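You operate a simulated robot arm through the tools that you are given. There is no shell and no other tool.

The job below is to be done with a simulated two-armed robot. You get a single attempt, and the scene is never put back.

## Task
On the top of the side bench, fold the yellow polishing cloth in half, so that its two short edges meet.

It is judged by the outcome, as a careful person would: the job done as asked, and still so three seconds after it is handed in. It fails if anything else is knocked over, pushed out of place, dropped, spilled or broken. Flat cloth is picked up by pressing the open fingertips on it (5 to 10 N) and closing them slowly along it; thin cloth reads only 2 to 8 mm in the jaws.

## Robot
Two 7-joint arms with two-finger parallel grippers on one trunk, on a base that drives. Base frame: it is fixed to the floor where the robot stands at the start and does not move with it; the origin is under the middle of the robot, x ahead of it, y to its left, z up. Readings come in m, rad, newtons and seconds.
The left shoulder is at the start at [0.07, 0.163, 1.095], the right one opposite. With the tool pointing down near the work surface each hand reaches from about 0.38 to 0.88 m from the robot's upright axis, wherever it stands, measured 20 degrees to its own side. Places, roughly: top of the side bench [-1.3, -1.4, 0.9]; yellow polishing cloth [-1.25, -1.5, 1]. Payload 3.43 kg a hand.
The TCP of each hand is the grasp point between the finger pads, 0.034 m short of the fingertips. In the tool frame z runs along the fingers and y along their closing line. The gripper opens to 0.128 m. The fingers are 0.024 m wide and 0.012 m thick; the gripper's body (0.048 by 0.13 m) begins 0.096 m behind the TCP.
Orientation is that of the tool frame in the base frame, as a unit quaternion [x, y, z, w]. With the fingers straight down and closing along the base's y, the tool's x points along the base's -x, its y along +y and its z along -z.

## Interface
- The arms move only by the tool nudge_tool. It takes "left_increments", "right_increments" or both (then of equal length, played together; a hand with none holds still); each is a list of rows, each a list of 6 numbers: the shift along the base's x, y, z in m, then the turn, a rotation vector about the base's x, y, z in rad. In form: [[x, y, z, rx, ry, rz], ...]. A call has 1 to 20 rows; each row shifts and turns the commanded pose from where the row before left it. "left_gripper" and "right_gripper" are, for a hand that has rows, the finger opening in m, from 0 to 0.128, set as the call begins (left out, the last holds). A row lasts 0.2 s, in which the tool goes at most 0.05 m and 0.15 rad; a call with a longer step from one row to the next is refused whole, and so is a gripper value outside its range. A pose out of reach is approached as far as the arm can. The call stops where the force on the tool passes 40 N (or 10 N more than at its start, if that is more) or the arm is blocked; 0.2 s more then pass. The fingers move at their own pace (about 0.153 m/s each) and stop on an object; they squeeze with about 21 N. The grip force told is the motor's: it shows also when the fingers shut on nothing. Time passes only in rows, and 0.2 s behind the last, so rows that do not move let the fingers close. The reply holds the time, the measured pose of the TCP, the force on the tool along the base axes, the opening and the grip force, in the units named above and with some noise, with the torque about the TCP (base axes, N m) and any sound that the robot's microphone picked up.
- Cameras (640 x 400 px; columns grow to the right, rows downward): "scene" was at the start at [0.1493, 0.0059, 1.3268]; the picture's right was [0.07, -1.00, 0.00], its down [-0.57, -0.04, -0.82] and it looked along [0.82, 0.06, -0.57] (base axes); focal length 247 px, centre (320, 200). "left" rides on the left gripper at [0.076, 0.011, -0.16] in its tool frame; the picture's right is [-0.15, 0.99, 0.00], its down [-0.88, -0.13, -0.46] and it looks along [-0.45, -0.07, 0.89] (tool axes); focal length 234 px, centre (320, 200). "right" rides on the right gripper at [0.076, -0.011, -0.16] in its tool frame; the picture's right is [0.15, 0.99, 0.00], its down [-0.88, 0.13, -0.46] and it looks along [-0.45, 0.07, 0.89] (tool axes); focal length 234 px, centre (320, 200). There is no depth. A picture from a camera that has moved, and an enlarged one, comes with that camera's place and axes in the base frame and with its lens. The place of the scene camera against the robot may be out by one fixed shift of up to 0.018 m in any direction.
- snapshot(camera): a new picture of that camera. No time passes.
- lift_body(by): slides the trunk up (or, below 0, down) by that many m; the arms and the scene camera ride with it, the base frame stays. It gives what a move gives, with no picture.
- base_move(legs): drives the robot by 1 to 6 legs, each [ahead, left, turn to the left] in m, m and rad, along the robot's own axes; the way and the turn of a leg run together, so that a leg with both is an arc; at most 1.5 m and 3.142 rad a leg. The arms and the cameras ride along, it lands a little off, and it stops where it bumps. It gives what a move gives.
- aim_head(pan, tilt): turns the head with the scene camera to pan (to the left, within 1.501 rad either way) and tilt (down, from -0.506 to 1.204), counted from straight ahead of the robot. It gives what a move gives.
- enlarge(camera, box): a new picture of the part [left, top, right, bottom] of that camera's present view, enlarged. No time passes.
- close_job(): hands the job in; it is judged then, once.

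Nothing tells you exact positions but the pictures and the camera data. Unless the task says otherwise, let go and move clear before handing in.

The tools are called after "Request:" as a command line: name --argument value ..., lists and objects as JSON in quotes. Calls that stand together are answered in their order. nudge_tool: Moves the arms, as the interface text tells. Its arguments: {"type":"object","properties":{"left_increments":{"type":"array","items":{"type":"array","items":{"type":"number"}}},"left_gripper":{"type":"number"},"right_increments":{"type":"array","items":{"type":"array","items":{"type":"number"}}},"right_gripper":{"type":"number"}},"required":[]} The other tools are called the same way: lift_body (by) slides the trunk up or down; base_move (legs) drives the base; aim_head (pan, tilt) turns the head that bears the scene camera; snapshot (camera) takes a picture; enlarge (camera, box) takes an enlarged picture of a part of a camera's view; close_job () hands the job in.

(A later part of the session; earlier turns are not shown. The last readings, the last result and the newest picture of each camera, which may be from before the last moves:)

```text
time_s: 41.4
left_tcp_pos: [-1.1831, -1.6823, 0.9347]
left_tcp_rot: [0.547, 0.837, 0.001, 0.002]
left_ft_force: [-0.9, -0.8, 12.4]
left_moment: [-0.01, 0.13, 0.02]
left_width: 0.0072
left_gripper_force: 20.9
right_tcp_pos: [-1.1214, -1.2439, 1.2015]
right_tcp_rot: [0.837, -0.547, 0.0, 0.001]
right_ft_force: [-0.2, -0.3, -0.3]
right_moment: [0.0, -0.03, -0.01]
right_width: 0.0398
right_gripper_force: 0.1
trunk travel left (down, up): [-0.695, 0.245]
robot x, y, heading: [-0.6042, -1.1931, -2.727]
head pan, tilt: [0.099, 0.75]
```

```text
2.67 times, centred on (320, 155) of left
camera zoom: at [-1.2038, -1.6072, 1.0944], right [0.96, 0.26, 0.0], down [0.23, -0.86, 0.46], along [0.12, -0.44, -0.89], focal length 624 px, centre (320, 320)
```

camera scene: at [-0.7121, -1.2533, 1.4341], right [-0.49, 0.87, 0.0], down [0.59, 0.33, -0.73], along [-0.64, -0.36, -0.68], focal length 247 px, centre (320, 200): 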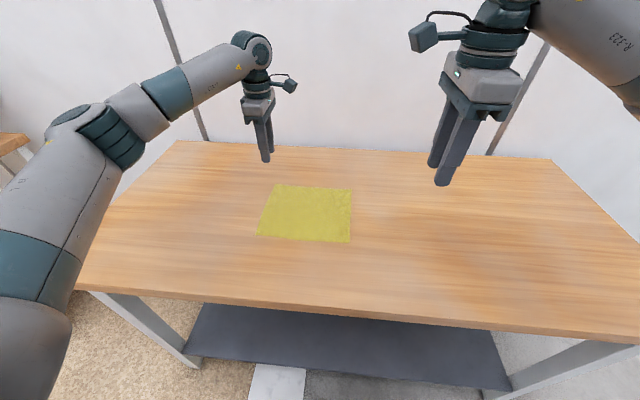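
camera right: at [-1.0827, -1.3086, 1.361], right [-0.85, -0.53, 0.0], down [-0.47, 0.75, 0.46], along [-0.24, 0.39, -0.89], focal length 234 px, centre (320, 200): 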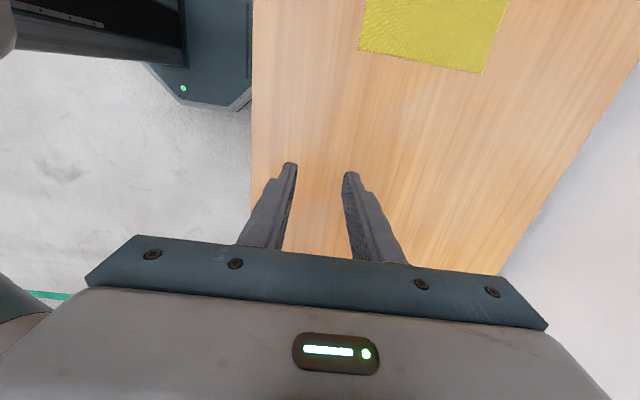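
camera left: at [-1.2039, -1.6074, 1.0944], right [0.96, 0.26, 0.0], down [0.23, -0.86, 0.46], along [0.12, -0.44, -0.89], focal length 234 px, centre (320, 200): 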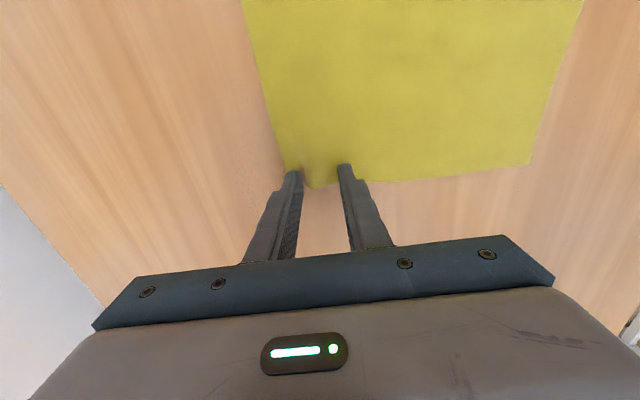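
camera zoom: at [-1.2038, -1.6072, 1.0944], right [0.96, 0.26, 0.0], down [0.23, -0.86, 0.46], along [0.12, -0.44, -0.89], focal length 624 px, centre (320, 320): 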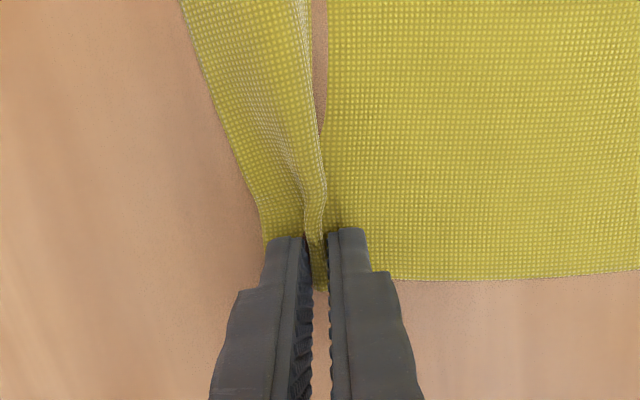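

The left hand holds the far corner (7 mm, 21 N). Before bringing the right hand to the near corner I need to check how much room the left forearm leaves, so I'll look at the arms.

Request:
aim_head --pan 0.6 --tilt 0.45

Request:
snapshot --camera "scene"

Request:
snapshot --camera "right"

```text
time_s: 42.3
left_tcp_pos: [-1.1842, -1.6813, 0.9352]
left_tcp_rot: [0.546, 0.838, 0.001, 0.002]
left_ft_force: [-3.2, -0.8, 14.7]
left_moment: [-0.05, 0.19, 0.0]
left_width: 0.007
left_gripper_force: 21.1
right_tcp_pos: [-1.1211, -1.2431, 1.2017]
right_tcp_rot: [0.837, -0.547, -0.001, 0.001]
right_ft_force: [-0.4, 0.2, -0.4]
right_moment: [0.03, -0.02, -0.03]
right_width: 0.04
right_gripper_force: 0.0
trunk travel left (down, up): [-0.695, 0.245]
robot x, y, heading: [-0.6054, -1.1896, -2.731]
head pan, tilt: [0.6, 0.45]
```

```text
taken
camera scene: at [-0.6869, -1.289, 1.4607], right [-0.85, 0.53, 0.0], down [0.23, 0.37, -0.9], along [-0.48, -0.76, -0.43], focal length 247 px, centre (320, 200)
```

scene: 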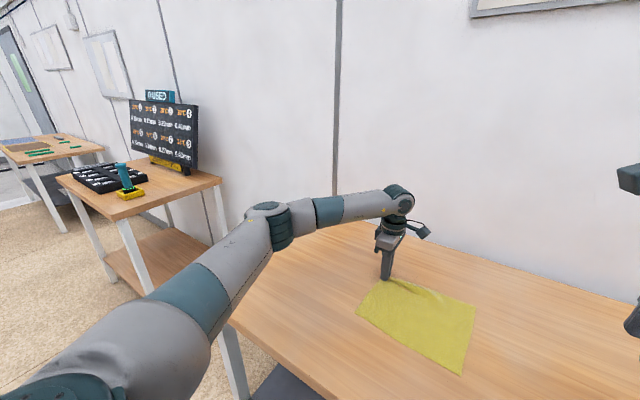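

```text
taken
camera right: at [-1.0816, -1.3077, 1.3616], right [-0.85, -0.53, 0.0], down [-0.47, 0.75, 0.46], along [-0.24, 0.39, -0.89], focal length 234 px, centre (320, 200)
```

right: 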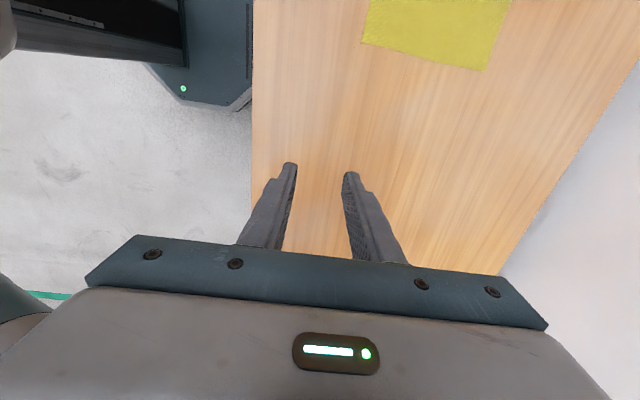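

The left forearm passes close to where a vertical right wrist would be, so I'll bring the right hand in leaning about 30° to the right, fingers pointing down and left. First it goes to a hover above the near-left corner.

Request:
nudge_tool --right_increments '[[0.00768, -0.03643, -0.008, -0.048, -0.0211, 0], [0.00768, -0.03643, -0.008, -0.048, -0.0211, 0], [0.00768, -0.03643, -0.008, -0.048, -0.0211, 0], [0.00768, -0.03643, -0.008, -0.048, -0.0211, 0], [0.00768, -0.03643, -0.008, -0.048, -0.0211, 0], [0.00768, -0.03643, -0.008, -0.048, -0.0211, 0], [0.00768, -0.03643, -0.008, -0.048, -0.0211, 0], [0.00768, -0.03643, -0.008, -0.048, -0.0211, 0], [0.00768, -0.03643, -0.008, -0.048, -0.0211, 0], [0.00768, -0.03643, -0.008, -0.048, -0.0211, 0]]'

Request:
snapshot --camera "scene"

Request:
snapshot --camera "right"

```text
time_s: 44.5
left_tcp_pos: [-1.1844, -1.6821, 0.9361]
left_tcp_rot: [0.547, 0.837, 0.002, 0.0]
left_ft_force: [0.1, 2.7, 11.9]
left_moment: [0.06, 0.04, 0.01]
left_width: 0.0068
left_gripper_force: 21.1
right_tcp_pos: [-1.0447, -1.6075, 1.121]
right_tcp_rot: [0.809, -0.528, 0.216, 0.142]
right_ft_force: [0.2, 0.3, 0.3]
right_moment: [0.01, 0.04, 0.02]
right_width: 0.0401
right_gripper_force: 0.0
trunk travel left (down, up): [-0.695, 0.245]
robot x, y, heading: [-0.6061, -1.1984, -2.724]
head pan, tilt: [0.6, 0.45]
```

```text
taken
camera scene: at [-0.6862, -1.2899, 1.4608], right [-0.85, 0.53, 0.0], down [0.23, 0.37, -0.9], along [-0.48, -0.76, -0.43], focal length 247 px, centre (320, 200)
```

scene: 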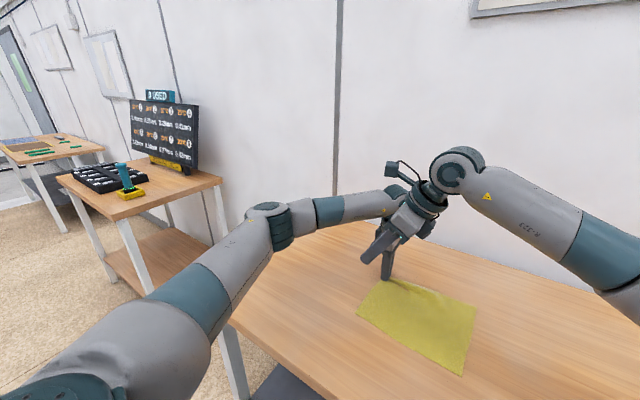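

```text
taken
camera right: at [-1.0405, -1.5883, 1.2975], right [-0.85, -0.51, 0.07], down [-0.52, 0.85, -0.05], along [-0.04, -0.08, -1.0], focal length 234 px, centre (320, 200)
```

right: 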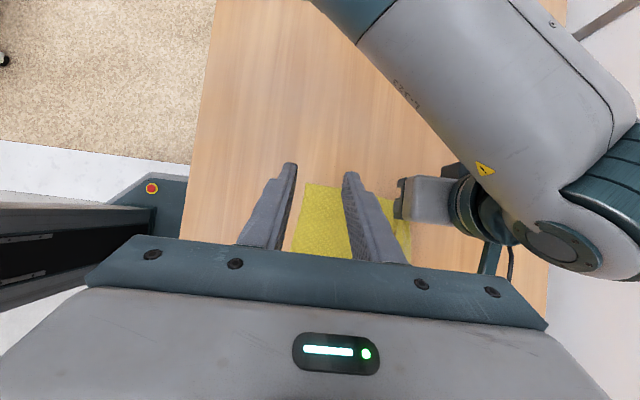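

The right camera now looks straight down on the near-left corner. I'll zoom in to locate that corner precisely, since the cloth has shifted about 15 mm away from me with the left pinch.

Request:
enlarge --camera "right" --box '[240, 130, 440, 270]'

Request:
aim_head --pan 0.25 --tilt 0.85

Request:
snapshot --camera "scene"

```text
2.86 times, centred on (340, 200) of right
camera zoom: at [-1.0405, -1.5883, 1.2975], right [-0.85, -0.51, 0.07], down [-0.52, 0.85, -0.05], along [-0.04, -0.08, -1.0], focal length 669 px, centre (263, 200)
```

zoom: 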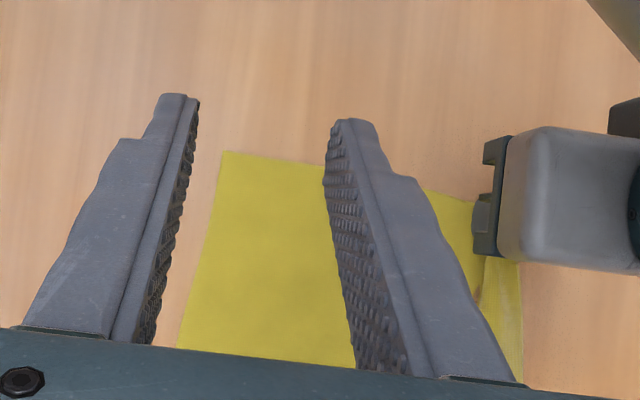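

```text
time_s: 45.4
left_tcp_pos: [-1.1831, -1.6829, 0.9353]
left_tcp_rot: [0.547, 0.837, 0.001, 0.002]
left_ft_force: [-0.6, 0.1, 12.3]
left_moment: [0.06, 0.09, 0.01]
left_width: 0.0068
left_gripper_force: 20.6
right_tcp_pos: [-1.0443, -1.605, 1.1221]
right_tcp_rot: [0.809, -0.528, 0.216, 0.143]
right_ft_force: [0.3, -0.1, -0.6]
right_moment: [0.0, 0.0, -0.01]
right_width: 0.0401
right_gripper_force: 0.1
trunk travel left (down, up): [-0.695, 0.245]
robot x, y, heading: [-0.6021, -1.1952, -2.73]
head pan, tilt: [0.25, 0.85]
```

```text
taken
camera scene: at [-0.6996, -1.2593, 1.4264], right [-0.62, 0.79, 0.0], down [0.59, 0.46, -0.66], along [-0.52, -0.41, -0.75], focal length 247 px, centre (320, 200)
```

scene: 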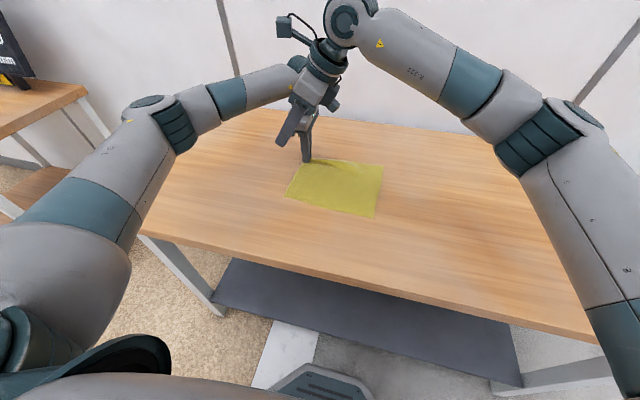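

The near-left corner is now at about (0.558, 0.235). I'll lean the right hand to 40°, set its fingers to 34 mm, and lower it to just above that corner.

Request:
nudge_tool --right_increments '[[-0.00316, -0.00232, -0.015, -0.032, -0.0141, 0], [-0.00316, -0.00232, -0.03, -0.032, -0.0141, 0], [-0.00316, -0.00232, -0.04, -0.032, -0.0141, 0], [-0.00316, -0.00232, -0.04, -0.032, -0.0141, 0], [-0.00316, -0.00232, -0.03, -0.032, -0.0141, 0]]' --right_gripper 0.034

Request:
snapshot --camera "right"

Request:
snapshot --camera "scene"

Request:
snapshot --camera "left"

```text
time_s: 46.6
left_tcp_pos: [-1.1831, -1.6828, 0.9359]
left_tcp_rot: [0.547, 0.837, 0.001, 0.002]
left_ft_force: [0.6, 0.4, 12.7]
left_moment: [0.03, 0.07, -0.02]
left_width: 0.0068
left_gripper_force: 20.9
right_tcp_pos: [-1.0615, -1.621, 0.968]
right_tcp_rot: [0.787, -0.514, 0.286, 0.188]
right_ft_force: [0.1, -0.1, -0.7]
right_moment: [0.0, 0.01, 0.0]
right_width: 0.034
right_gripper_force: 0.0
trunk travel left (down, up): [-0.695, 0.245]
robot x, y, heading: [-0.605, -1.1924, -2.734]
head pan, tilt: [0.25, 0.85]
```

```text
taken
camera right: at [-1.0705, -1.5738, 1.1392], right [-0.86, -0.5, 0.1], down [-0.51, 0.83, -0.22], along [0.03, -0.24, -0.97], focal length 234 px, centre (320, 200)
```

right: 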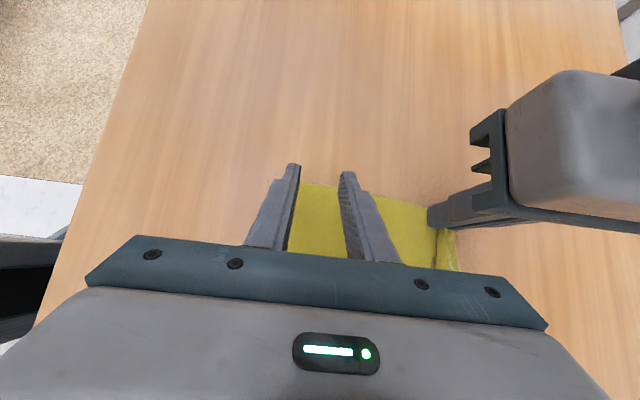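

```text
taken
camera scene: at [-0.6998, -1.259, 1.4264], right [-0.62, 0.79, 0.0], down [0.59, 0.46, -0.66], along [-0.52, -0.41, -0.75], focal length 247 px, centre (320, 200)
```

scene: 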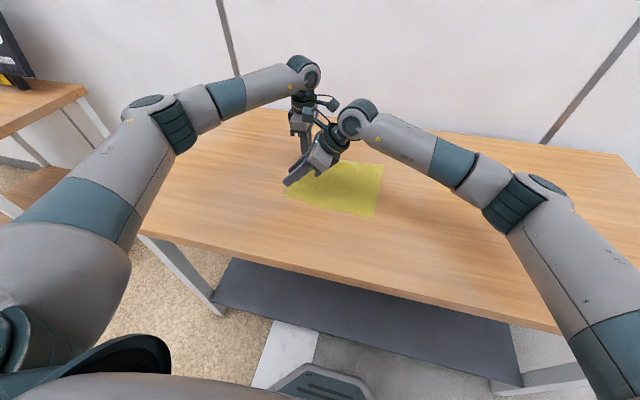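

```text
taken
camera left: at [-1.2036, -1.6071, 1.0943], right [0.96, 0.26, 0.0], down [0.23, -0.86, 0.46], along [0.12, -0.44, -0.89], focal length 234 px, centre (320, 200)
```

left: 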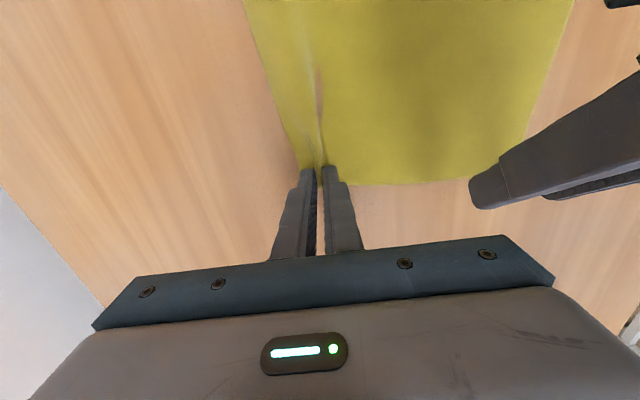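

Request:
enlarge --camera "right" --box '[240, 140, 460, 280]'

Request:
enlarge --camera "scene" --box '[250, 100, 410, 230]'

```text
2.86 times, centred on (350, 210) of right
camera zoom: at [-1.0705, -1.5738, 1.1392], right [-0.86, -0.5, 0.1], down [-0.51, 0.83, -0.22], along [0.03, -0.24, -0.97], focal length 669 px, centre (234, 171)
```

zoom: 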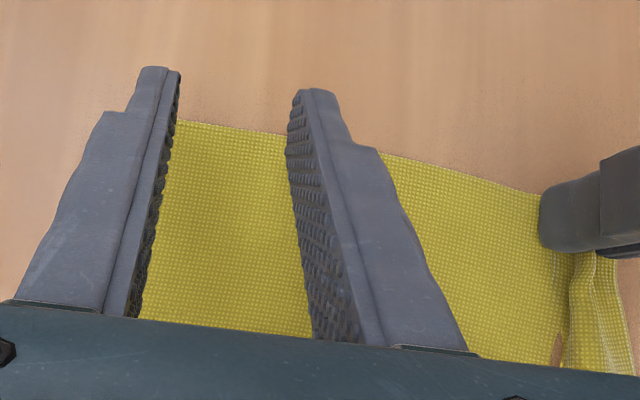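

```text
3.08 times, centred on (330, 165) of scene
camera zoom: at [-0.6998, -1.259, 1.4264], right [-0.62, 0.79, 0.0], down [0.59, 0.46, -0.66], along [-0.52, -0.41, -0.75], focal length 761 px, centre (289, 308)
```

zoom: 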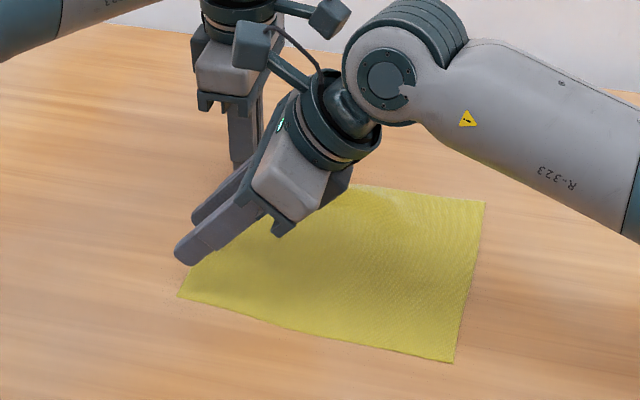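

The right fingers straddle the near-left corner region, with about 11 mm of overlap at the edge. I'll shift 3 mm inward and lower to just above contact.

Request:
nudge_tool --right_increments '[[-0.0006, 0.0014, -0.012, 0, 0, 0], [-0.0006, 0.0014, -0.008, 0, 0, 0], [0, 0, -0.006, 0, 0, 0], [0, 0, -0.003, 0, 0, 0], [0, 0, 0, 0, 0, 0]]'

```text
time_s: 47.8
left_tcp_pos: [-1.1838, -1.6817, 0.9354]
left_tcp_rot: [0.547, 0.837, 0.001, 0.001]
left_ft_force: [-0.1, -0.5, 12.9]
left_moment: [0.01, 0.05, 0.02]
left_width: 0.0072
left_gripper_force: 20.7
right_tcp_pos: [-1.063, -1.6171, 0.9392]
right_tcp_rot: [0.787, -0.514, 0.286, 0.188]
right_ft_force: [-0.2, 0.4, -0.3]
right_moment: [0.01, 0.03, 0.0]
right_width: 0.0338
right_gripper_force: 0.0
trunk travel left (down, up): [-0.695, 0.245]
robot x, y, heading: [-0.6073, -1.1911, -2.724]
head pan, tilt: [0.25, 0.85]
```

Request:
nudge_tool --right_increments '[[0, 0, -0.003, 0, 0, 0], [0, 0, -0.0015, 0, 0, 0], [0, 0, 0, 0, 0, 0]]'

Request:
enlarge --camera "right" --box '[240, 140, 460, 280]'

```text
time_s: 48.6
left_tcp_pos: [-1.183, -1.6816, 0.9344]
left_tcp_rot: [0.547, 0.837, 0.001, 0.002]
left_ft_force: [0.5, -0.7, 13.4]
left_moment: [-0.02, 0.07, -0.04]
left_width: 0.007
left_gripper_force: 21.1
right_tcp_pos: [-1.0621, -1.6167, 0.9339]
right_tcp_rot: [0.787, -0.514, 0.286, 0.187]
right_ft_force: [-0.2, -0.1, 0.4]
right_moment: [0.0, 0.0, 0.01]
right_width: 0.0336
right_gripper_force: 0.0
trunk travel left (down, up): [-0.695, 0.245]
robot x, y, heading: [-0.6031, -1.1921, -2.731]
head pan, tilt: [0.25, 0.85]
```

```text
2.86 times, centred on (350, 210) of right
camera zoom: at [-1.0706, -1.571, 1.1057], right [-0.86, -0.5, 0.1], down [-0.51, 0.83, -0.22], along [0.03, -0.24, -0.97], focal length 669 px, centre (234, 171)
```

zoom: 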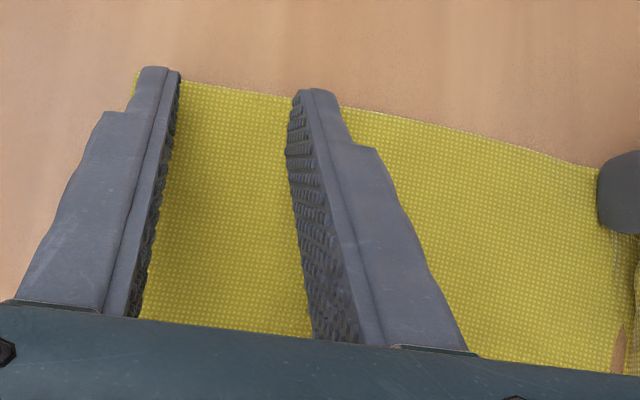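

Nicely placed, with the outer finger just inside the corner. There's no contact yet, so I'll continue down in 1 mm steps.

Request:
nudge_tool --right_increments '[[0, 0, -0.0015, 0, 0, 0], [0, 0, -0.001, 0, 0, 0], [0, 0, 0, 0, 0, 0]]'

```text
time_s: 49.4
left_tcp_pos: [-1.183, -1.6815, 0.9354]
left_tcp_rot: [0.547, 0.837, 0.0, 0.003]
left_ft_force: [-0.2, -2.1, 6.1]
left_moment: [-0.04, 0.08, -0.02]
left_width: 0.0068
left_gripper_force: 21.3
right_tcp_pos: [-1.062, -1.6166, 0.9353]
right_tcp_rot: [0.786, -0.513, 0.287, 0.189]
right_ft_force: [-2.4, 1.7, 18.5]
right_moment: [-0.11, -0.24, -0.02]
right_width: 0.0339
right_gripper_force: 0.0
trunk travel left (down, up): [-0.695, 0.245]
robot x, y, heading: [-0.6054, -1.1929, -2.728]
head pan, tilt: [0.25, 0.85]
```

That's pressing too hard (18.5 N), so I'll back off about 1 mm.

Request:
nudge_tool --right_increments '[[0, 0, 0.001, 0, 0, 0], [0, 0, 0, 0, 0, 0]]'

```text
time_s: 50.0
left_tcp_pos: [-1.1834, -1.6823, 0.937]
left_tcp_rot: [0.547, 0.837, 0.001, 0.002]
left_ft_force: [-1.0, -1.8, 5.1]
left_moment: [0.02, 0.04, 0.03]
left_width: 0.0069
left_gripper_force: 20.9
right_tcp_pos: [-1.0625, -1.6169, 0.9354]
right_tcp_rot: [0.787, -0.513, 0.286, 0.189]
right_ft_force: [-2.8, -0.7, 22.0]
right_moment: [-0.2, -0.24, -0.02]
right_width: 0.0335
right_gripper_force: 0.1
trunk travel left (down, up): [-0.695, 0.245]
robot x, y, heading: [-0.6046, -1.1887, -2.726]
head pan, tilt: [0.25, 0.85]
```

Request:
nudge_tool --right_increments '[[0, 0, 0.0015, 0, 0, 0], [0, 0, 0, 0, 0, 0]]'

```text
time_s: 50.6
left_tcp_pos: [-1.1831, -1.6811, 0.9356]
left_tcp_rot: [0.547, 0.837, 0.001, 0.002]
left_ft_force: [1.5, 0.9, 5.8]
left_moment: [0.03, -0.02, 0.0]
left_width: 0.0068
left_gripper_force: 21.2
right_tcp_pos: [-1.0617, -1.6171, 0.9354]
right_tcp_rot: [0.788, -0.512, 0.287, 0.187]
right_ft_force: [-3.7, -2.3, 17.1]
right_moment: [-0.21, -0.13, -0.03]
right_width: 0.0327
right_gripper_force: 0.1
trunk travel left (down, up): [-0.695, 0.245]
robot x, y, heading: [-0.6015, -1.1897, -2.728]
head pan, tilt: [0.25, 0.85]
```

Request:
nudge_tool --right_increments '[[0, 0, 0.0025, 0, 0, 0], [0, 0, 0, 0, 0, 0]]'

Request:
enlarge --camera "right" --box '[240, 140, 460, 280]'

```text
time_s: 51.2
left_tcp_pos: [-1.1831, -1.6818, 0.9349]
left_tcp_rot: [0.546, 0.837, 0.001, 0.002]
left_ft_force: [1.5, 2.2, 8.9]
left_moment: [0.05, -0.01, -0.02]
left_width: 0.0068
left_gripper_force: 20.9
right_tcp_pos: [-1.0611, -1.6157, 0.935]
right_tcp_rot: [0.787, -0.514, 0.286, 0.186]
right_ft_force: [0.7, -0.8, 4.3]
right_moment: [-0.09, -0.06, 0.0]
right_width: 0.0341
right_gripper_force: 0.1
trunk travel left (down, up): [-0.695, 0.245]
robot x, y, heading: [-0.604, -1.1905, -2.728]
head pan, tilt: [0.25, 0.85]
```

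```text
2.86 times, centred on (350, 210) of right
camera zoom: at [-1.0698, -1.5703, 1.1058], right [-0.86, -0.5, 0.09], down [-0.51, 0.83, -0.21], along [0.03, -0.23, -0.97], focal length 669 px, centre (234, 171)
```

zoom: 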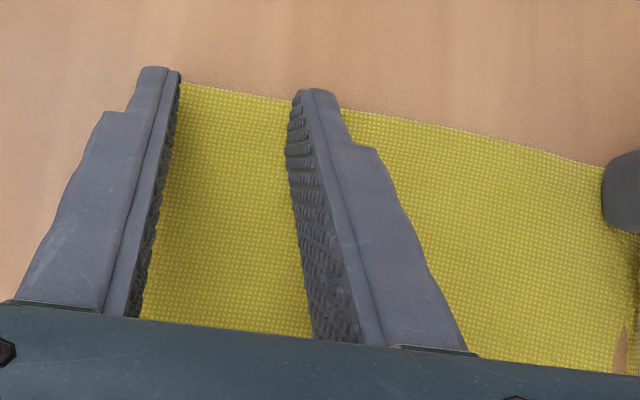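

4.3 N. I'll add about 1 mm of press and close slowly, shifting the hand 2 mm towards the far side with each 4 mm of closing so the inner finger stays put on the cloth.

Request:
nudge_tool --right_increments '[[0, 0, -0.001, 0, 0, 0], [0, 0, 0, 0, 0, 0]]'

Request:
nudge_tool --right_increments '[[-0.0018, -0.0008, 0, 0, 0, 0]]' --right_gripper 0.03

Request:
nudge_tool --right_increments '[[-0.0018, -0.0008, 0, 0, 0, 0]]' --right_gripper 0.026

Request:
enlarge --camera "right" --box '[240, 140, 460, 280]'

```text
time_s: 51.8
left_tcp_pos: [-1.1839, -1.6816, 0.9344]
left_tcp_rot: [0.547, 0.837, 0.001, 0.001]
left_ft_force: [1.3, 2.3, 9.0]
left_moment: [0.05, -0.01, -0.02]
left_width: 0.0071
left_gripper_force: 20.7
right_tcp_pos: [-1.0627, -1.6168, 0.9342]
right_tcp_rot: [0.786, -0.515, 0.286, 0.187]
right_ft_force: [0.3, -0.1, 1.5]
right_moment: [0.01, -0.01, 0.01]
right_width: 0.034
right_gripper_force: 0.1
trunk travel left (down, up): [-0.695, 0.245]
robot x, y, heading: [-0.6047, -1.1897, -2.728]
head pan, tilt: [0.25, 0.85]
```

```text
time_s: 52.2
left_tcp_pos: [-1.1844, -1.6815, 0.9361]
left_tcp_rot: [0.547, 0.837, 0.001, 0.001]
left_ft_force: [2.5, 2.3, 9.9]
left_moment: [0.07, 0.01, -0.03]
left_width: 0.0068
left_gripper_force: 20.6
right_tcp_pos: [-1.0639, -1.6178, 0.9348]
right_tcp_rot: [0.787, -0.513, 0.286, 0.187]
right_ft_force: [-0.5, 0.3, 0.7]
right_moment: [0.0, -0.02, 0.0]
right_width: 0.0301
right_gripper_force: 0.0
trunk travel left (down, up): [-0.695, 0.245]
robot x, y, heading: [-0.6022, -1.194, -2.728]
head pan, tilt: [0.25, 0.85]
```

```text
time_s: 52.6
left_tcp_pos: [-1.1842, -1.6819, 0.9346]
left_tcp_rot: [0.547, 0.837, 0.001, 0.002]
left_ft_force: [2.2, 2.3, 10.7]
left_moment: [0.08, 0.02, -0.01]
left_width: 0.0066
left_gripper_force: 21.4
right_tcp_pos: [-1.0652, -1.6174, 0.9352]
right_tcp_rot: [0.786, -0.514, 0.287, 0.188]
right_ft_force: [-0.2, 0.2, 0.7]
right_moment: [-0.02, -0.03, 0.02]
right_width: 0.026
right_gripper_force: 0.0
trunk travel left (down, up): [-0.695, 0.245]
robot x, y, heading: [-0.603, -1.1935, -2.728]
head pan, tilt: [0.25, 0.85]
```

```text
2.86 times, centred on (350, 210) of right
camera zoom: at [-1.0741, -1.5716, 1.1064], right [-0.86, -0.5, 0.09], down [-0.51, 0.83, -0.22], along [0.03, -0.23, -0.97], focal length 669 px, centre (234, 171)
```

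zoom: 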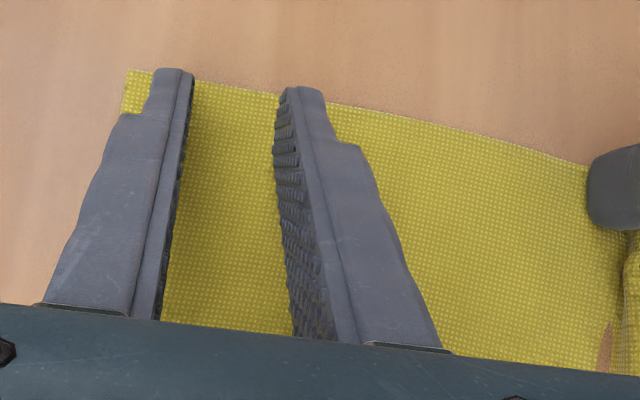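

Contact was lost while closing (the force dropped below 1 N), so the fingers slid without gathering any cloth. I'll reopen, go back, and press again, letting the force settle before closing.

Request:
nudge_tool --right_increments '[[0, 0, 0.002, 0, 0, 0], [0.0036, 0.0016, 0, 0, 0, 0], [0, 0, -0.002, 0, 0, 0], [0, 0, -0.001, 0, 0, 0], [0, 0, 0, 0, 0, 0], [0, 0, 0, 0, 0, 0]]' --right_gripper 0.034

Request:
nudge_tool --right_increments '[[0, 0, 0, 0, 0, 0], [0, 0, 0, 0, 0, 0]]'

```text
time_s: 54.0
left_tcp_pos: [-1.1823, -1.682, 0.9362]
left_tcp_rot: [0.548, 0.837, 0.001, 0.003]
left_ft_force: [2.0, 2.0, 10.8]
left_moment: [0.05, 0.04, -0.01]
left_width: 0.0071
left_gripper_force: 21.0
right_tcp_pos: [-1.0613, -1.6172, 0.9354]
right_tcp_rot: [0.787, -0.513, 0.286, 0.187]
right_ft_force: [-0.2, 0.1, 0.9]
right_moment: [0.0, 0.01, -0.04]
right_width: 0.0338
right_gripper_force: 0.1
trunk travel left (down, up): [-0.695, 0.245]
robot x, y, heading: [-0.6014, -1.1919, -2.729]
head pan, tilt: [0.25, 0.85]
```

```text
time_s: 54.6
left_tcp_pos: [-1.1833, -1.6817, 0.9357]
left_tcp_rot: [0.547, 0.837, 0.001, 0.001]
left_ft_force: [1.4, 1.8, 11.1]
left_moment: [0.05, 0.05, 0.0]
left_width: 0.0071
left_gripper_force: 20.8
right_tcp_pos: [-1.0611, -1.6169, 0.9354]
right_tcp_rot: [0.787, -0.513, 0.287, 0.189]
right_ft_force: [-0.2, 1.2, 1.0]
right_moment: [-0.03, 0.01, 0.01]
right_width: 0.0339
right_gripper_force: 0.1
trunk travel left (down, up): [-0.695, 0.245]
robot x, y, heading: [-0.6028, -1.1918, -2.724]
head pan, tilt: [0.25, 0.85]
```

Request:
nudge_tool --right_increments '[[0, 0, -0.001, 0, 0, 0], [0, 0, 0, 0, 0, 0], [0, 0, 0, 0, 0, 0]]'

```text
time_s: 55.4
left_tcp_pos: [-1.1826, -1.6819, 0.9357]
left_tcp_rot: [0.547, 0.837, 0.001, 0.002]
left_ft_force: [-0.8, 0.9, 8.6]
left_moment: [0.03, 0.09, 0.01]
left_width: 0.007
left_gripper_force: 21.0
right_tcp_pos: [-1.0607, -1.6175, 0.9337]
right_tcp_rot: [0.787, -0.514, 0.287, 0.188]
right_ft_force: [1.1, 0.3, 7.1]
right_moment: [-0.04, -0.15, 0.05]
right_width: 0.0339
right_gripper_force: 0.3
trunk travel left (down, up): [-0.695, 0.245]
robot x, y, heading: [-0.6033, -1.1914, -2.72]
head pan, tilt: [0.25, 0.85]
```

7 N now. I'll check that it holds, then begin closing.

Request:
nudge_tool --right_increments '[[0, 0, -0.0003, 0, 0, 0], [0, 0, 0, 0, 0, 0]]'

Request:
nudge_tool --right_increments '[[-0.0009, -0.0004, 0, 0, 0, 0]]' --right_gripper 0.03

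Request:
enlarge --camera "right" --box '[240, 140, 460, 280]'

```text
time_s: 56.0
left_tcp_pos: [-1.1834, -1.6819, 0.9351]
left_tcp_rot: [0.547, 0.837, 0.001, 0.002]
left_ft_force: [-1.5, -0.4, 6.6]
left_moment: [0.0, 0.12, 0.02]
left_width: 0.0072
left_gripper_force: 20.8
right_tcp_pos: [-1.062, -1.618, 0.9345]
right_tcp_rot: [0.787, -0.513, 0.287, 0.188]
right_ft_force: [1.9, 0.3, 11.3]
right_moment: [-0.06, -0.24, -0.01]
right_width: 0.034
right_gripper_force: 0.0
trunk travel left (down, up): [-0.695, 0.245]
robot x, y, heading: [-0.6023, -1.1871, -2.727]
head pan, tilt: [0.25, 0.85]
```

```text
time_s: 56.4
left_tcp_pos: [-1.1818, -1.6815, 0.9348]
left_tcp_rot: [0.547, 0.837, 0.001, 0.001]
left_ft_force: [-0.8, 0.7, 5.6]
left_moment: [0.02, 0.09, 0.01]
left_width: 0.0067
left_gripper_force: 21.4
right_tcp_pos: [-1.0637, -1.6166, 0.9347]
right_tcp_rot: [0.787, -0.513, 0.286, 0.188]
right_ft_force: [-0.2, -0.3, 12.9]
right_moment: [-0.08, -0.18, -0.03]
right_width: 0.0289
right_gripper_force: 0.1
trunk travel left (down, up): [-0.695, 0.245]
robot x, y, heading: [-0.605, -1.1907, -2.727]
head pan, tilt: [0.25, 0.85]
```

```text
2.86 times, centred on (350, 210) of right
camera zoom: at [-1.0716, -1.5704, 1.1053], right [-0.86, -0.5, 0.1], down [-0.51, 0.83, -0.22], along [0.03, -0.24, -0.97], focal length 669 px, centre (234, 171)
```

zoom: 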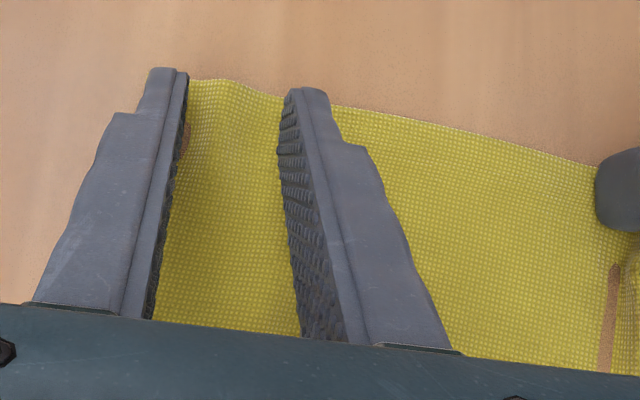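

A ridge is starting on the near corner. I'll continue closing while easing the pressure slightly.

Request:
nudge_tool --right_increments '[[-0.0018, -0.0008, 0.0004, 0, 0, 0]]' --right_gripper 0.026

Request:
nudge_tool --right_increments '[[-0.0018, -0.0008, 0, 0, 0, 0]]' --right_gripper 0.022

Request:
enlarge --camera "right" --box '[240, 140, 460, 280]'

```text
time_s: 56.8
left_tcp_pos: [-1.1829, -1.6815, 0.935]
left_tcp_rot: [0.547, 0.837, 0.001, 0.002]
left_ft_force: [-0.6, -0.6, 5.3]
left_moment: [0.01, 0.09, 0.0]
left_width: 0.007
left_gripper_force: 21.1
right_tcp_pos: [-1.0643, -1.6173, 0.9335]
right_tcp_rot: [0.787, -0.513, 0.287, 0.187]
right_ft_force: [0.4, 1.6, 13.5]
right_moment: [-0.09, -0.19, -0.04]
right_width: 0.0258
right_gripper_force: 0.0
trunk travel left (down, up): [-0.695, 0.245]
robot x, y, heading: [-0.6038, -1.1924, -2.727]
head pan, tilt: [0.25, 0.85]
```

```text
time_s: 57.2
left_tcp_pos: [-1.183, -1.6821, 0.9357]
left_tcp_rot: [0.547, 0.837, 0.001, 0.001]
left_ft_force: [-1.5, 0.0, 4.5]
left_moment: [0.01, 0.08, -0.04]
left_width: 0.0066
left_gripper_force: 20.7
right_tcp_pos: [-1.0651, -1.6183, 0.9352]
right_tcp_rot: [0.787, -0.513, 0.286, 0.188]
right_ft_force: [0.9, -1.1, 14.5]
right_moment: [-0.18, -0.21, -0.01]
right_width: 0.0216
right_gripper_force: 0.1
trunk travel left (down, up): [-0.695, 0.245]
robot x, y, heading: [-0.6027, -1.1884, -2.732]
head pan, tilt: [0.25, 0.85]
```

```text
2.86 times, centred on (350, 210) of right
camera zoom: at [-1.0751, -1.5718, 1.1053], right [-0.86, -0.5, 0.1], down [-0.51, 0.83, -0.22], along [0.03, -0.24, -0.97], focal length 669 px, centre (234, 171)
```

zoom: 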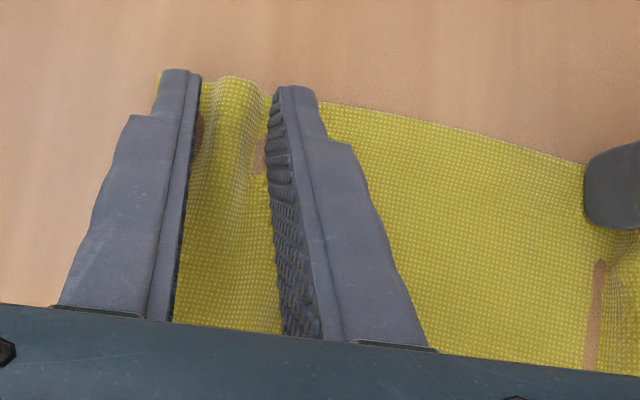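

The ridge is clearly rising between the right fingers. I'll keep closing.

Request:
nudge_tool --right_increments '[[-0.0018, -0.0008, 0.0007, 0, 0, 0]]' --right_gripper 0.018

Request:
nudge_tool --right_increments '[[-0.0018, -0.0008, 0.0003, 0, 0, 0]]' --right_gripper 0.014

Request:
enlarge --camera "right" --box '[240, 140, 460, 280]'

```text
time_s: 57.6
left_tcp_pos: [-1.1839, -1.6816, 0.9348]
left_tcp_rot: [0.547, 0.837, 0.0, 0.001]
left_ft_force: [-0.3, 0.3, 5.9]
left_moment: [-0.02, 0.04, 0.0]
left_width: 0.0067
left_gripper_force: 21.0
right_tcp_pos: [-1.0683, -1.6183, 0.9354]
right_tcp_rot: [0.787, -0.514, 0.285, 0.188]
right_ft_force: [-0.2, -0.6, 10.7]
right_moment: [-0.13, -0.12, 0.01]
right_width: 0.0173
right_gripper_force: 0.0
trunk travel left (down, up): [-0.695, 0.245]
robot x, y, heading: [-0.6083, -1.1923, -2.734]
head pan, tilt: [0.25, 0.85]
```

```text
time_s: 58.0
left_tcp_pos: [-1.1835, -1.683, 0.9355]
left_tcp_rot: [0.547, 0.837, 0.001, 0.002]
left_ft_force: [1.6, 0.0, 6.4]
left_moment: [-0.04, 0.03, -0.01]
left_width: 0.0068
left_gripper_force: 20.8
right_tcp_pos: [-1.0695, -1.6195, 0.9354]
right_tcp_rot: [0.787, -0.513, 0.286, 0.186]
right_ft_force: [0.6, 2.6, 8.1]
right_moment: [0.0, -0.13, 0.03]
right_width: 0.0142
right_gripper_force: 0.4
trunk travel left (down, up): [-0.695, 0.245]
robot x, y, heading: [-0.6065, -1.1903, -2.726]
head pan, tilt: [0.25, 0.85]
```

```text
2.86 times, centred on (350, 210) of right
camera zoom: at [-1.0784, -1.5735, 1.1056], right [-0.86, -0.5, 0.09], down [-0.51, 0.83, -0.22], along [0.03, -0.23, -0.97], focal length 669 px, centre (234, 171)
```

zoom: 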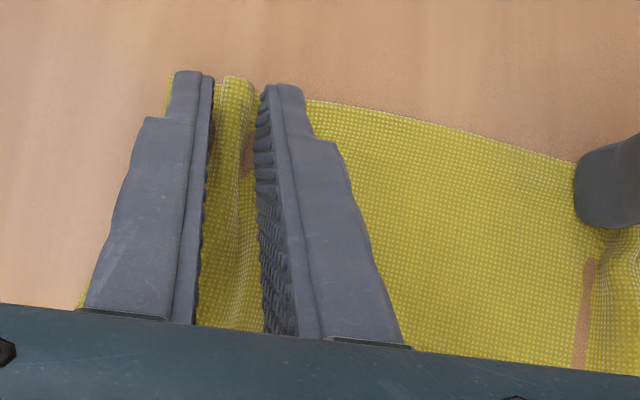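

Request:
nudge_tool --right_increments '[[-0.0018, -0.0008, 0, 0, 0, 0]]' --right_gripper 0.01

Request:
nudge_tool --right_increments '[[-0.0015, -0.0007, 0, 0, 0, 0]]' --right_gripper 0.006

Request:
nudge_tool --right_increments '[[0, 0, 0, 0, 0, 0], [0, 0, 0, 0, 0, 0]]' --right_gripper 0.0

Request:
enlarge --camera "right" --box '[240, 140, 460, 280]'

```text
time_s: 58.4
left_tcp_pos: [-1.1824, -1.6807, 0.9348]
left_tcp_rot: [0.547, 0.837, 0.0, 0.002]
left_ft_force: [1.2, 0.4, 8.5]
left_moment: [0.01, 0.01, 0.01]
left_width: 0.0067
left_gripper_force: 21.1
right_tcp_pos: [-1.071, -1.6197, 0.9339]
right_tcp_rot: [0.787, -0.514, 0.286, 0.187]
right_ft_force: [0.7, 0.2, 3.6]
right_moment: [0.0, -0.03, 0.0]
right_width: 0.0103
right_gripper_force: 0.2
trunk travel left (down, up): [-0.695, 0.245]
robot x, y, heading: [-0.6017, -1.1905, -2.727]
head pan, tilt: [0.25, 0.85]
```

```text
time_s: 58.8
left_tcp_pos: [-1.1828, -1.681, 0.9353]
left_tcp_rot: [0.547, 0.837, 0.001, 0.001]
left_ft_force: [2.1, 1.1, 8.9]
left_moment: [0.07, 0.0, -0.01]
left_width: 0.0068
left_gripper_force: 21.3
right_tcp_pos: [-1.0728, -1.6212, 0.9346]
right_tcp_rot: [0.787, -0.513, 0.287, 0.187]
right_ft_force: [0.4, 0.4, 1.7]
right_moment: [0.0, -0.01, 0.0]
right_width: 0.0067
right_gripper_force: 0.4
trunk travel left (down, up): [-0.695, 0.245]
robot x, y, heading: [-0.6055, -1.1905, -2.728]
head pan, tilt: [0.25, 0.85]
```

```text
time_s: 59.4
left_tcp_pos: [-1.1829, -1.6829, 0.9358]
left_tcp_rot: [0.547, 0.837, 0.001, 0.002]
left_ft_force: [2.1, 1.4, 9.6]
left_moment: [0.04, 0.01, -0.01]
left_width: 0.0065
left_gripper_force: 20.7
right_tcp_pos: [-1.0734, -1.6221, 0.9343]
right_tcp_rot: [0.787, -0.514, 0.286, 0.188]
right_ft_force: [0.5, 0.0, 0.4]
right_moment: [0.02, 0.01, -0.01]
right_width: 0.0021
right_gripper_force: 20.8
trunk travel left (down, up): [-0.695, 0.245]
robot x, y, heading: [-0.6054, -1.1896, -2.733]
head pan, tilt: [0.25, 0.85]
```

```text
2.86 times, centred on (350, 210) of right
camera zoom: at [-1.0816, -1.5753, 1.1059], right [-0.86, -0.5, 0.09], down [-0.51, 0.83, -0.22], along [0.03, -0.23, -0.97], focal length 669 px, centre (234, 171)
```

zoom: 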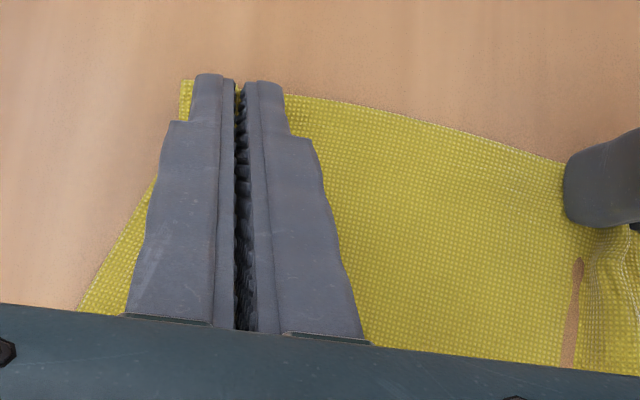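

The force fell off towards the end and the jaws read only 2 mm, so the ridge may have slipped. I'll lift the right hand a little to check whether it holds cloth.

Request:
nudge_tool --right_increments '[[0, 0, 0.006, 0, 0, 0], [0, 0, 0.006, 0, 0, 0]]'

Request:
enlarge --camera "right" --box '[240, 140, 460, 280]'

Request:
snapshot --camera "left"

```text
time_s: 60.0
left_tcp_pos: [-1.1835, -1.6807, 0.9352]
left_tcp_rot: [0.547, 0.837, 0.001, 0.002]
left_ft_force: [1.5, 1.0, 11.5]
left_moment: [0.05, 0.0, 0.0]
left_width: 0.0066
left_gripper_force: 21.6
right_tcp_pos: [-1.0736, -1.6217, 0.9472]
right_tcp_rot: [0.787, -0.513, 0.286, 0.187]
right_ft_force: [-0.2, 0.1, 0.3]
right_moment: [0.01, 0.03, 0.02]
right_width: 0.0021
right_gripper_force: 21.5
trunk travel left (down, up): [-0.695, 0.245]
robot x, y, heading: [-0.6056, -1.1938, -2.728]
head pan, tilt: [0.25, 0.85]
```

```text
2.86 times, centred on (350, 210) of right
camera zoom: at [-1.0817, -1.575, 1.1183], right [-0.86, -0.5, 0.09], down [-0.51, 0.83, -0.22], along [0.03, -0.23, -0.97], focal length 669 px, centre (234, 171)
```

zoom: 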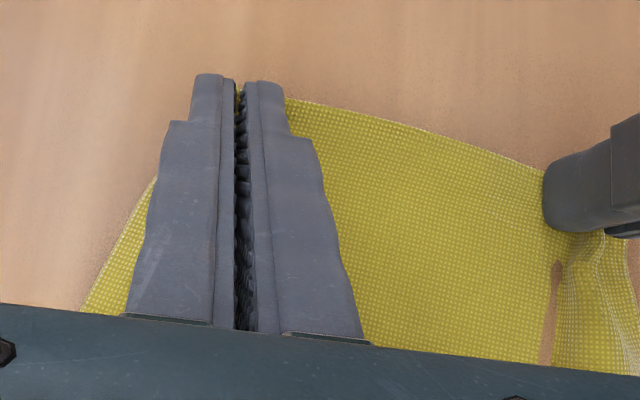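

```text
taken
camera left: at [-1.2035, -1.6071, 1.0944], right [0.96, 0.26, 0.0], down [0.23, -0.86, 0.46], along [0.12, -0.44, -0.89], focal length 234 px, centre (320, 200)
```

left: 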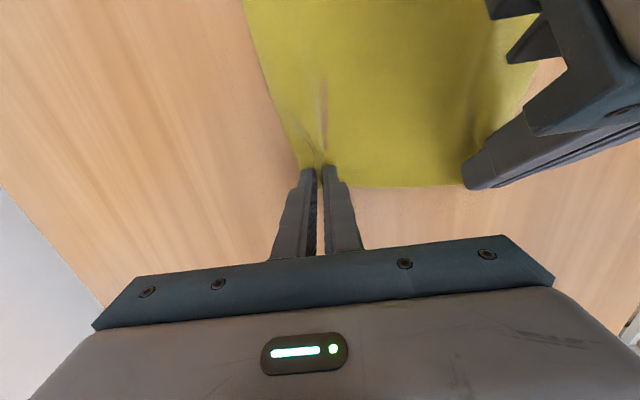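

Request:
enlarge --camera "left" --box '[300, 60, 580, 230]'

Request:
enlarge --camera "scene" --box '[260, 120, 400, 230]'

```text
2.29 times, centred on (440, 145) of left
camera zoom: at [-1.2035, -1.6071, 1.0944], right [0.96, 0.26, 0.0], down [0.23, -0.86, 0.46], along [0.12, -0.44, -0.89], focal length 535 px, centre (46, 326)
```

zoom: 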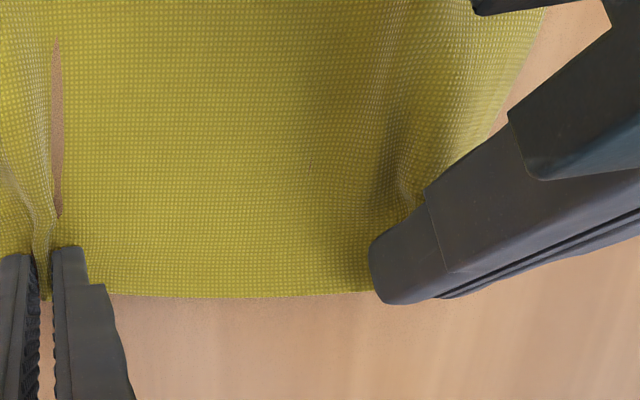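

```text
3.64 times, centred on (330, 175) of scene
camera zoom: at [-0.6996, -1.2591, 1.4263], right [-0.62, 0.79, 0.0], down [0.59, 0.46, -0.66], along [-0.52, -0.41, -0.75], focal length 900 px, centre (284, 291)
```

zoom: 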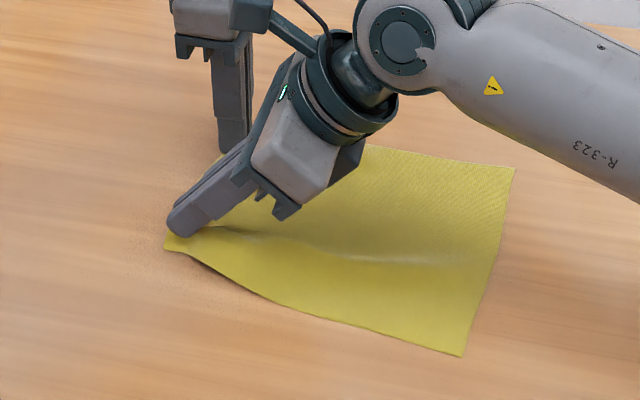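

The right hand does hold the near corner: a ridge and a lifted edge are visible. Both corners are pinched, so I'll lift both hands together by about 4 cm and inspect.

Request:
nudge_tool --left_increments '[[0, 0, 0.006, 0, 0, 0], [0, 0, 0.01, 0, 0, 0], [-0.001, 0.002, 0.012, 0, 0, 0], [-0.001, 0.002, 0.012, 0, 0, 0], [0, 0, 0, 0, 0, 0]]' --right_increments '[[0, 0, 0, 0, 0, 0], [0, 0, 0.005, 0, 0, 0], [-0.001, 0.002, 0.012, 0, 0, 0], [-0.001, 0.002, 0.012, 0, 0, 0], [0, 0, 0, 0, 0, 0]]'

Request:
snapshot --camera "scene"

Request:
enlarge --camera "scene" --box '[260, 120, 400, 230]'

Request:
snapshot --camera "right"

Request:
snapshot --camera "left"

```text
time_s: 61.2
left_tcp_pos: [-1.1862, -1.6791, 0.9737]
left_tcp_rot: [0.547, 0.837, 0.003, 0.003]
left_ft_force: [-1.0, -0.3, -0.2]
left_moment: [0.0, 0.01, -0.04]
left_width: 0.0069
left_gripper_force: 21.1
right_tcp_pos: [-1.0754, -1.6177, 0.9759]
right_tcp_rot: [0.787, -0.513, 0.287, 0.186]
right_ft_force: [0.5, -0.7, -0.2]
right_moment: [-0.03, -0.01, -0.01]
right_width: 0.0021
right_gripper_force: 21.2
trunk travel left (down, up): [-0.695, 0.245]
robot x, y, heading: [-0.6013, -1.1894, -2.729]
head pan, tilt: [0.25, 0.85]
```

```text
taken
camera scene: at [-0.7011, -1.2606, 1.4261], right [-0.62, 0.79, 0.0], down [0.59, 0.46, -0.66], along [-0.52, -0.41, -0.75], focal length 247 px, centre (320, 200)
```

scene: 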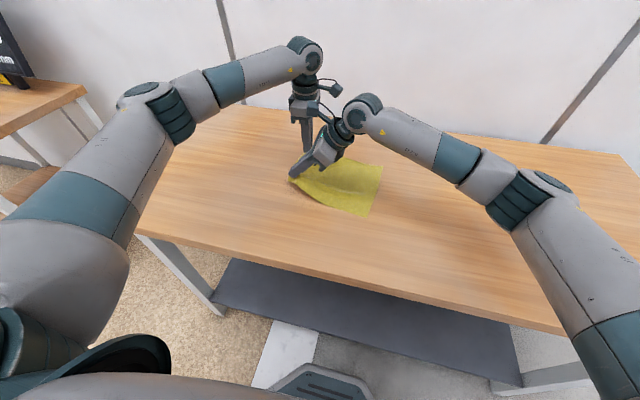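

```text
3.64 times, centred on (330, 175) of scene
camera zoom: at [-0.7011, -1.2606, 1.4261], right [-0.62, 0.79, 0.0], down [0.59, 0.46, -0.66], along [-0.52, -0.41, -0.75], focal length 900 px, centre (284, 291)
```

zoom: 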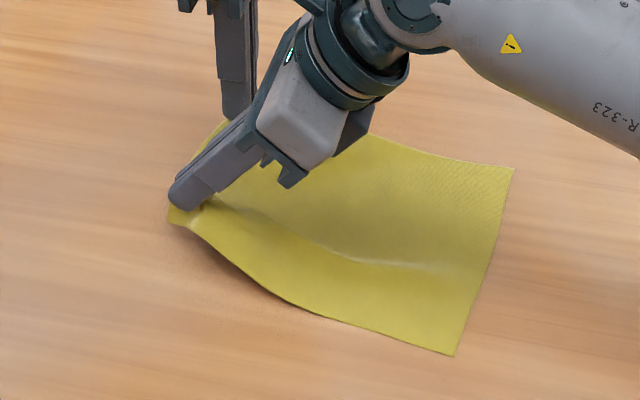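

```text
taken
camera right: at [-1.085, -1.5728, 1.1463], right [-0.86, -0.5, 0.09], down [-0.51, 0.83, -0.22], along [0.03, -0.23, -0.97], focal length 234 px, centre (320, 200)
```

right: 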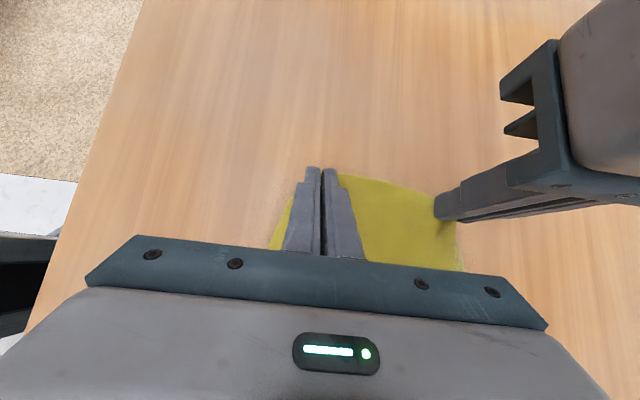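

```text
taken
camera left: at [-1.207, -1.6035, 1.133], right [0.96, 0.26, 0.01], down [0.23, -0.86, 0.46], along [0.13, -0.44, -0.89], focal length 234 px, centre (320, 200)
```

left: 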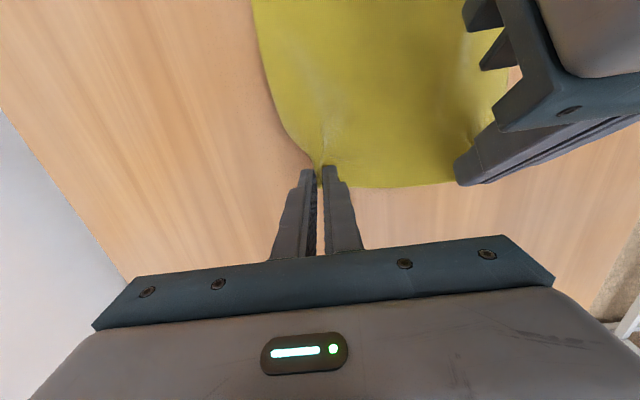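

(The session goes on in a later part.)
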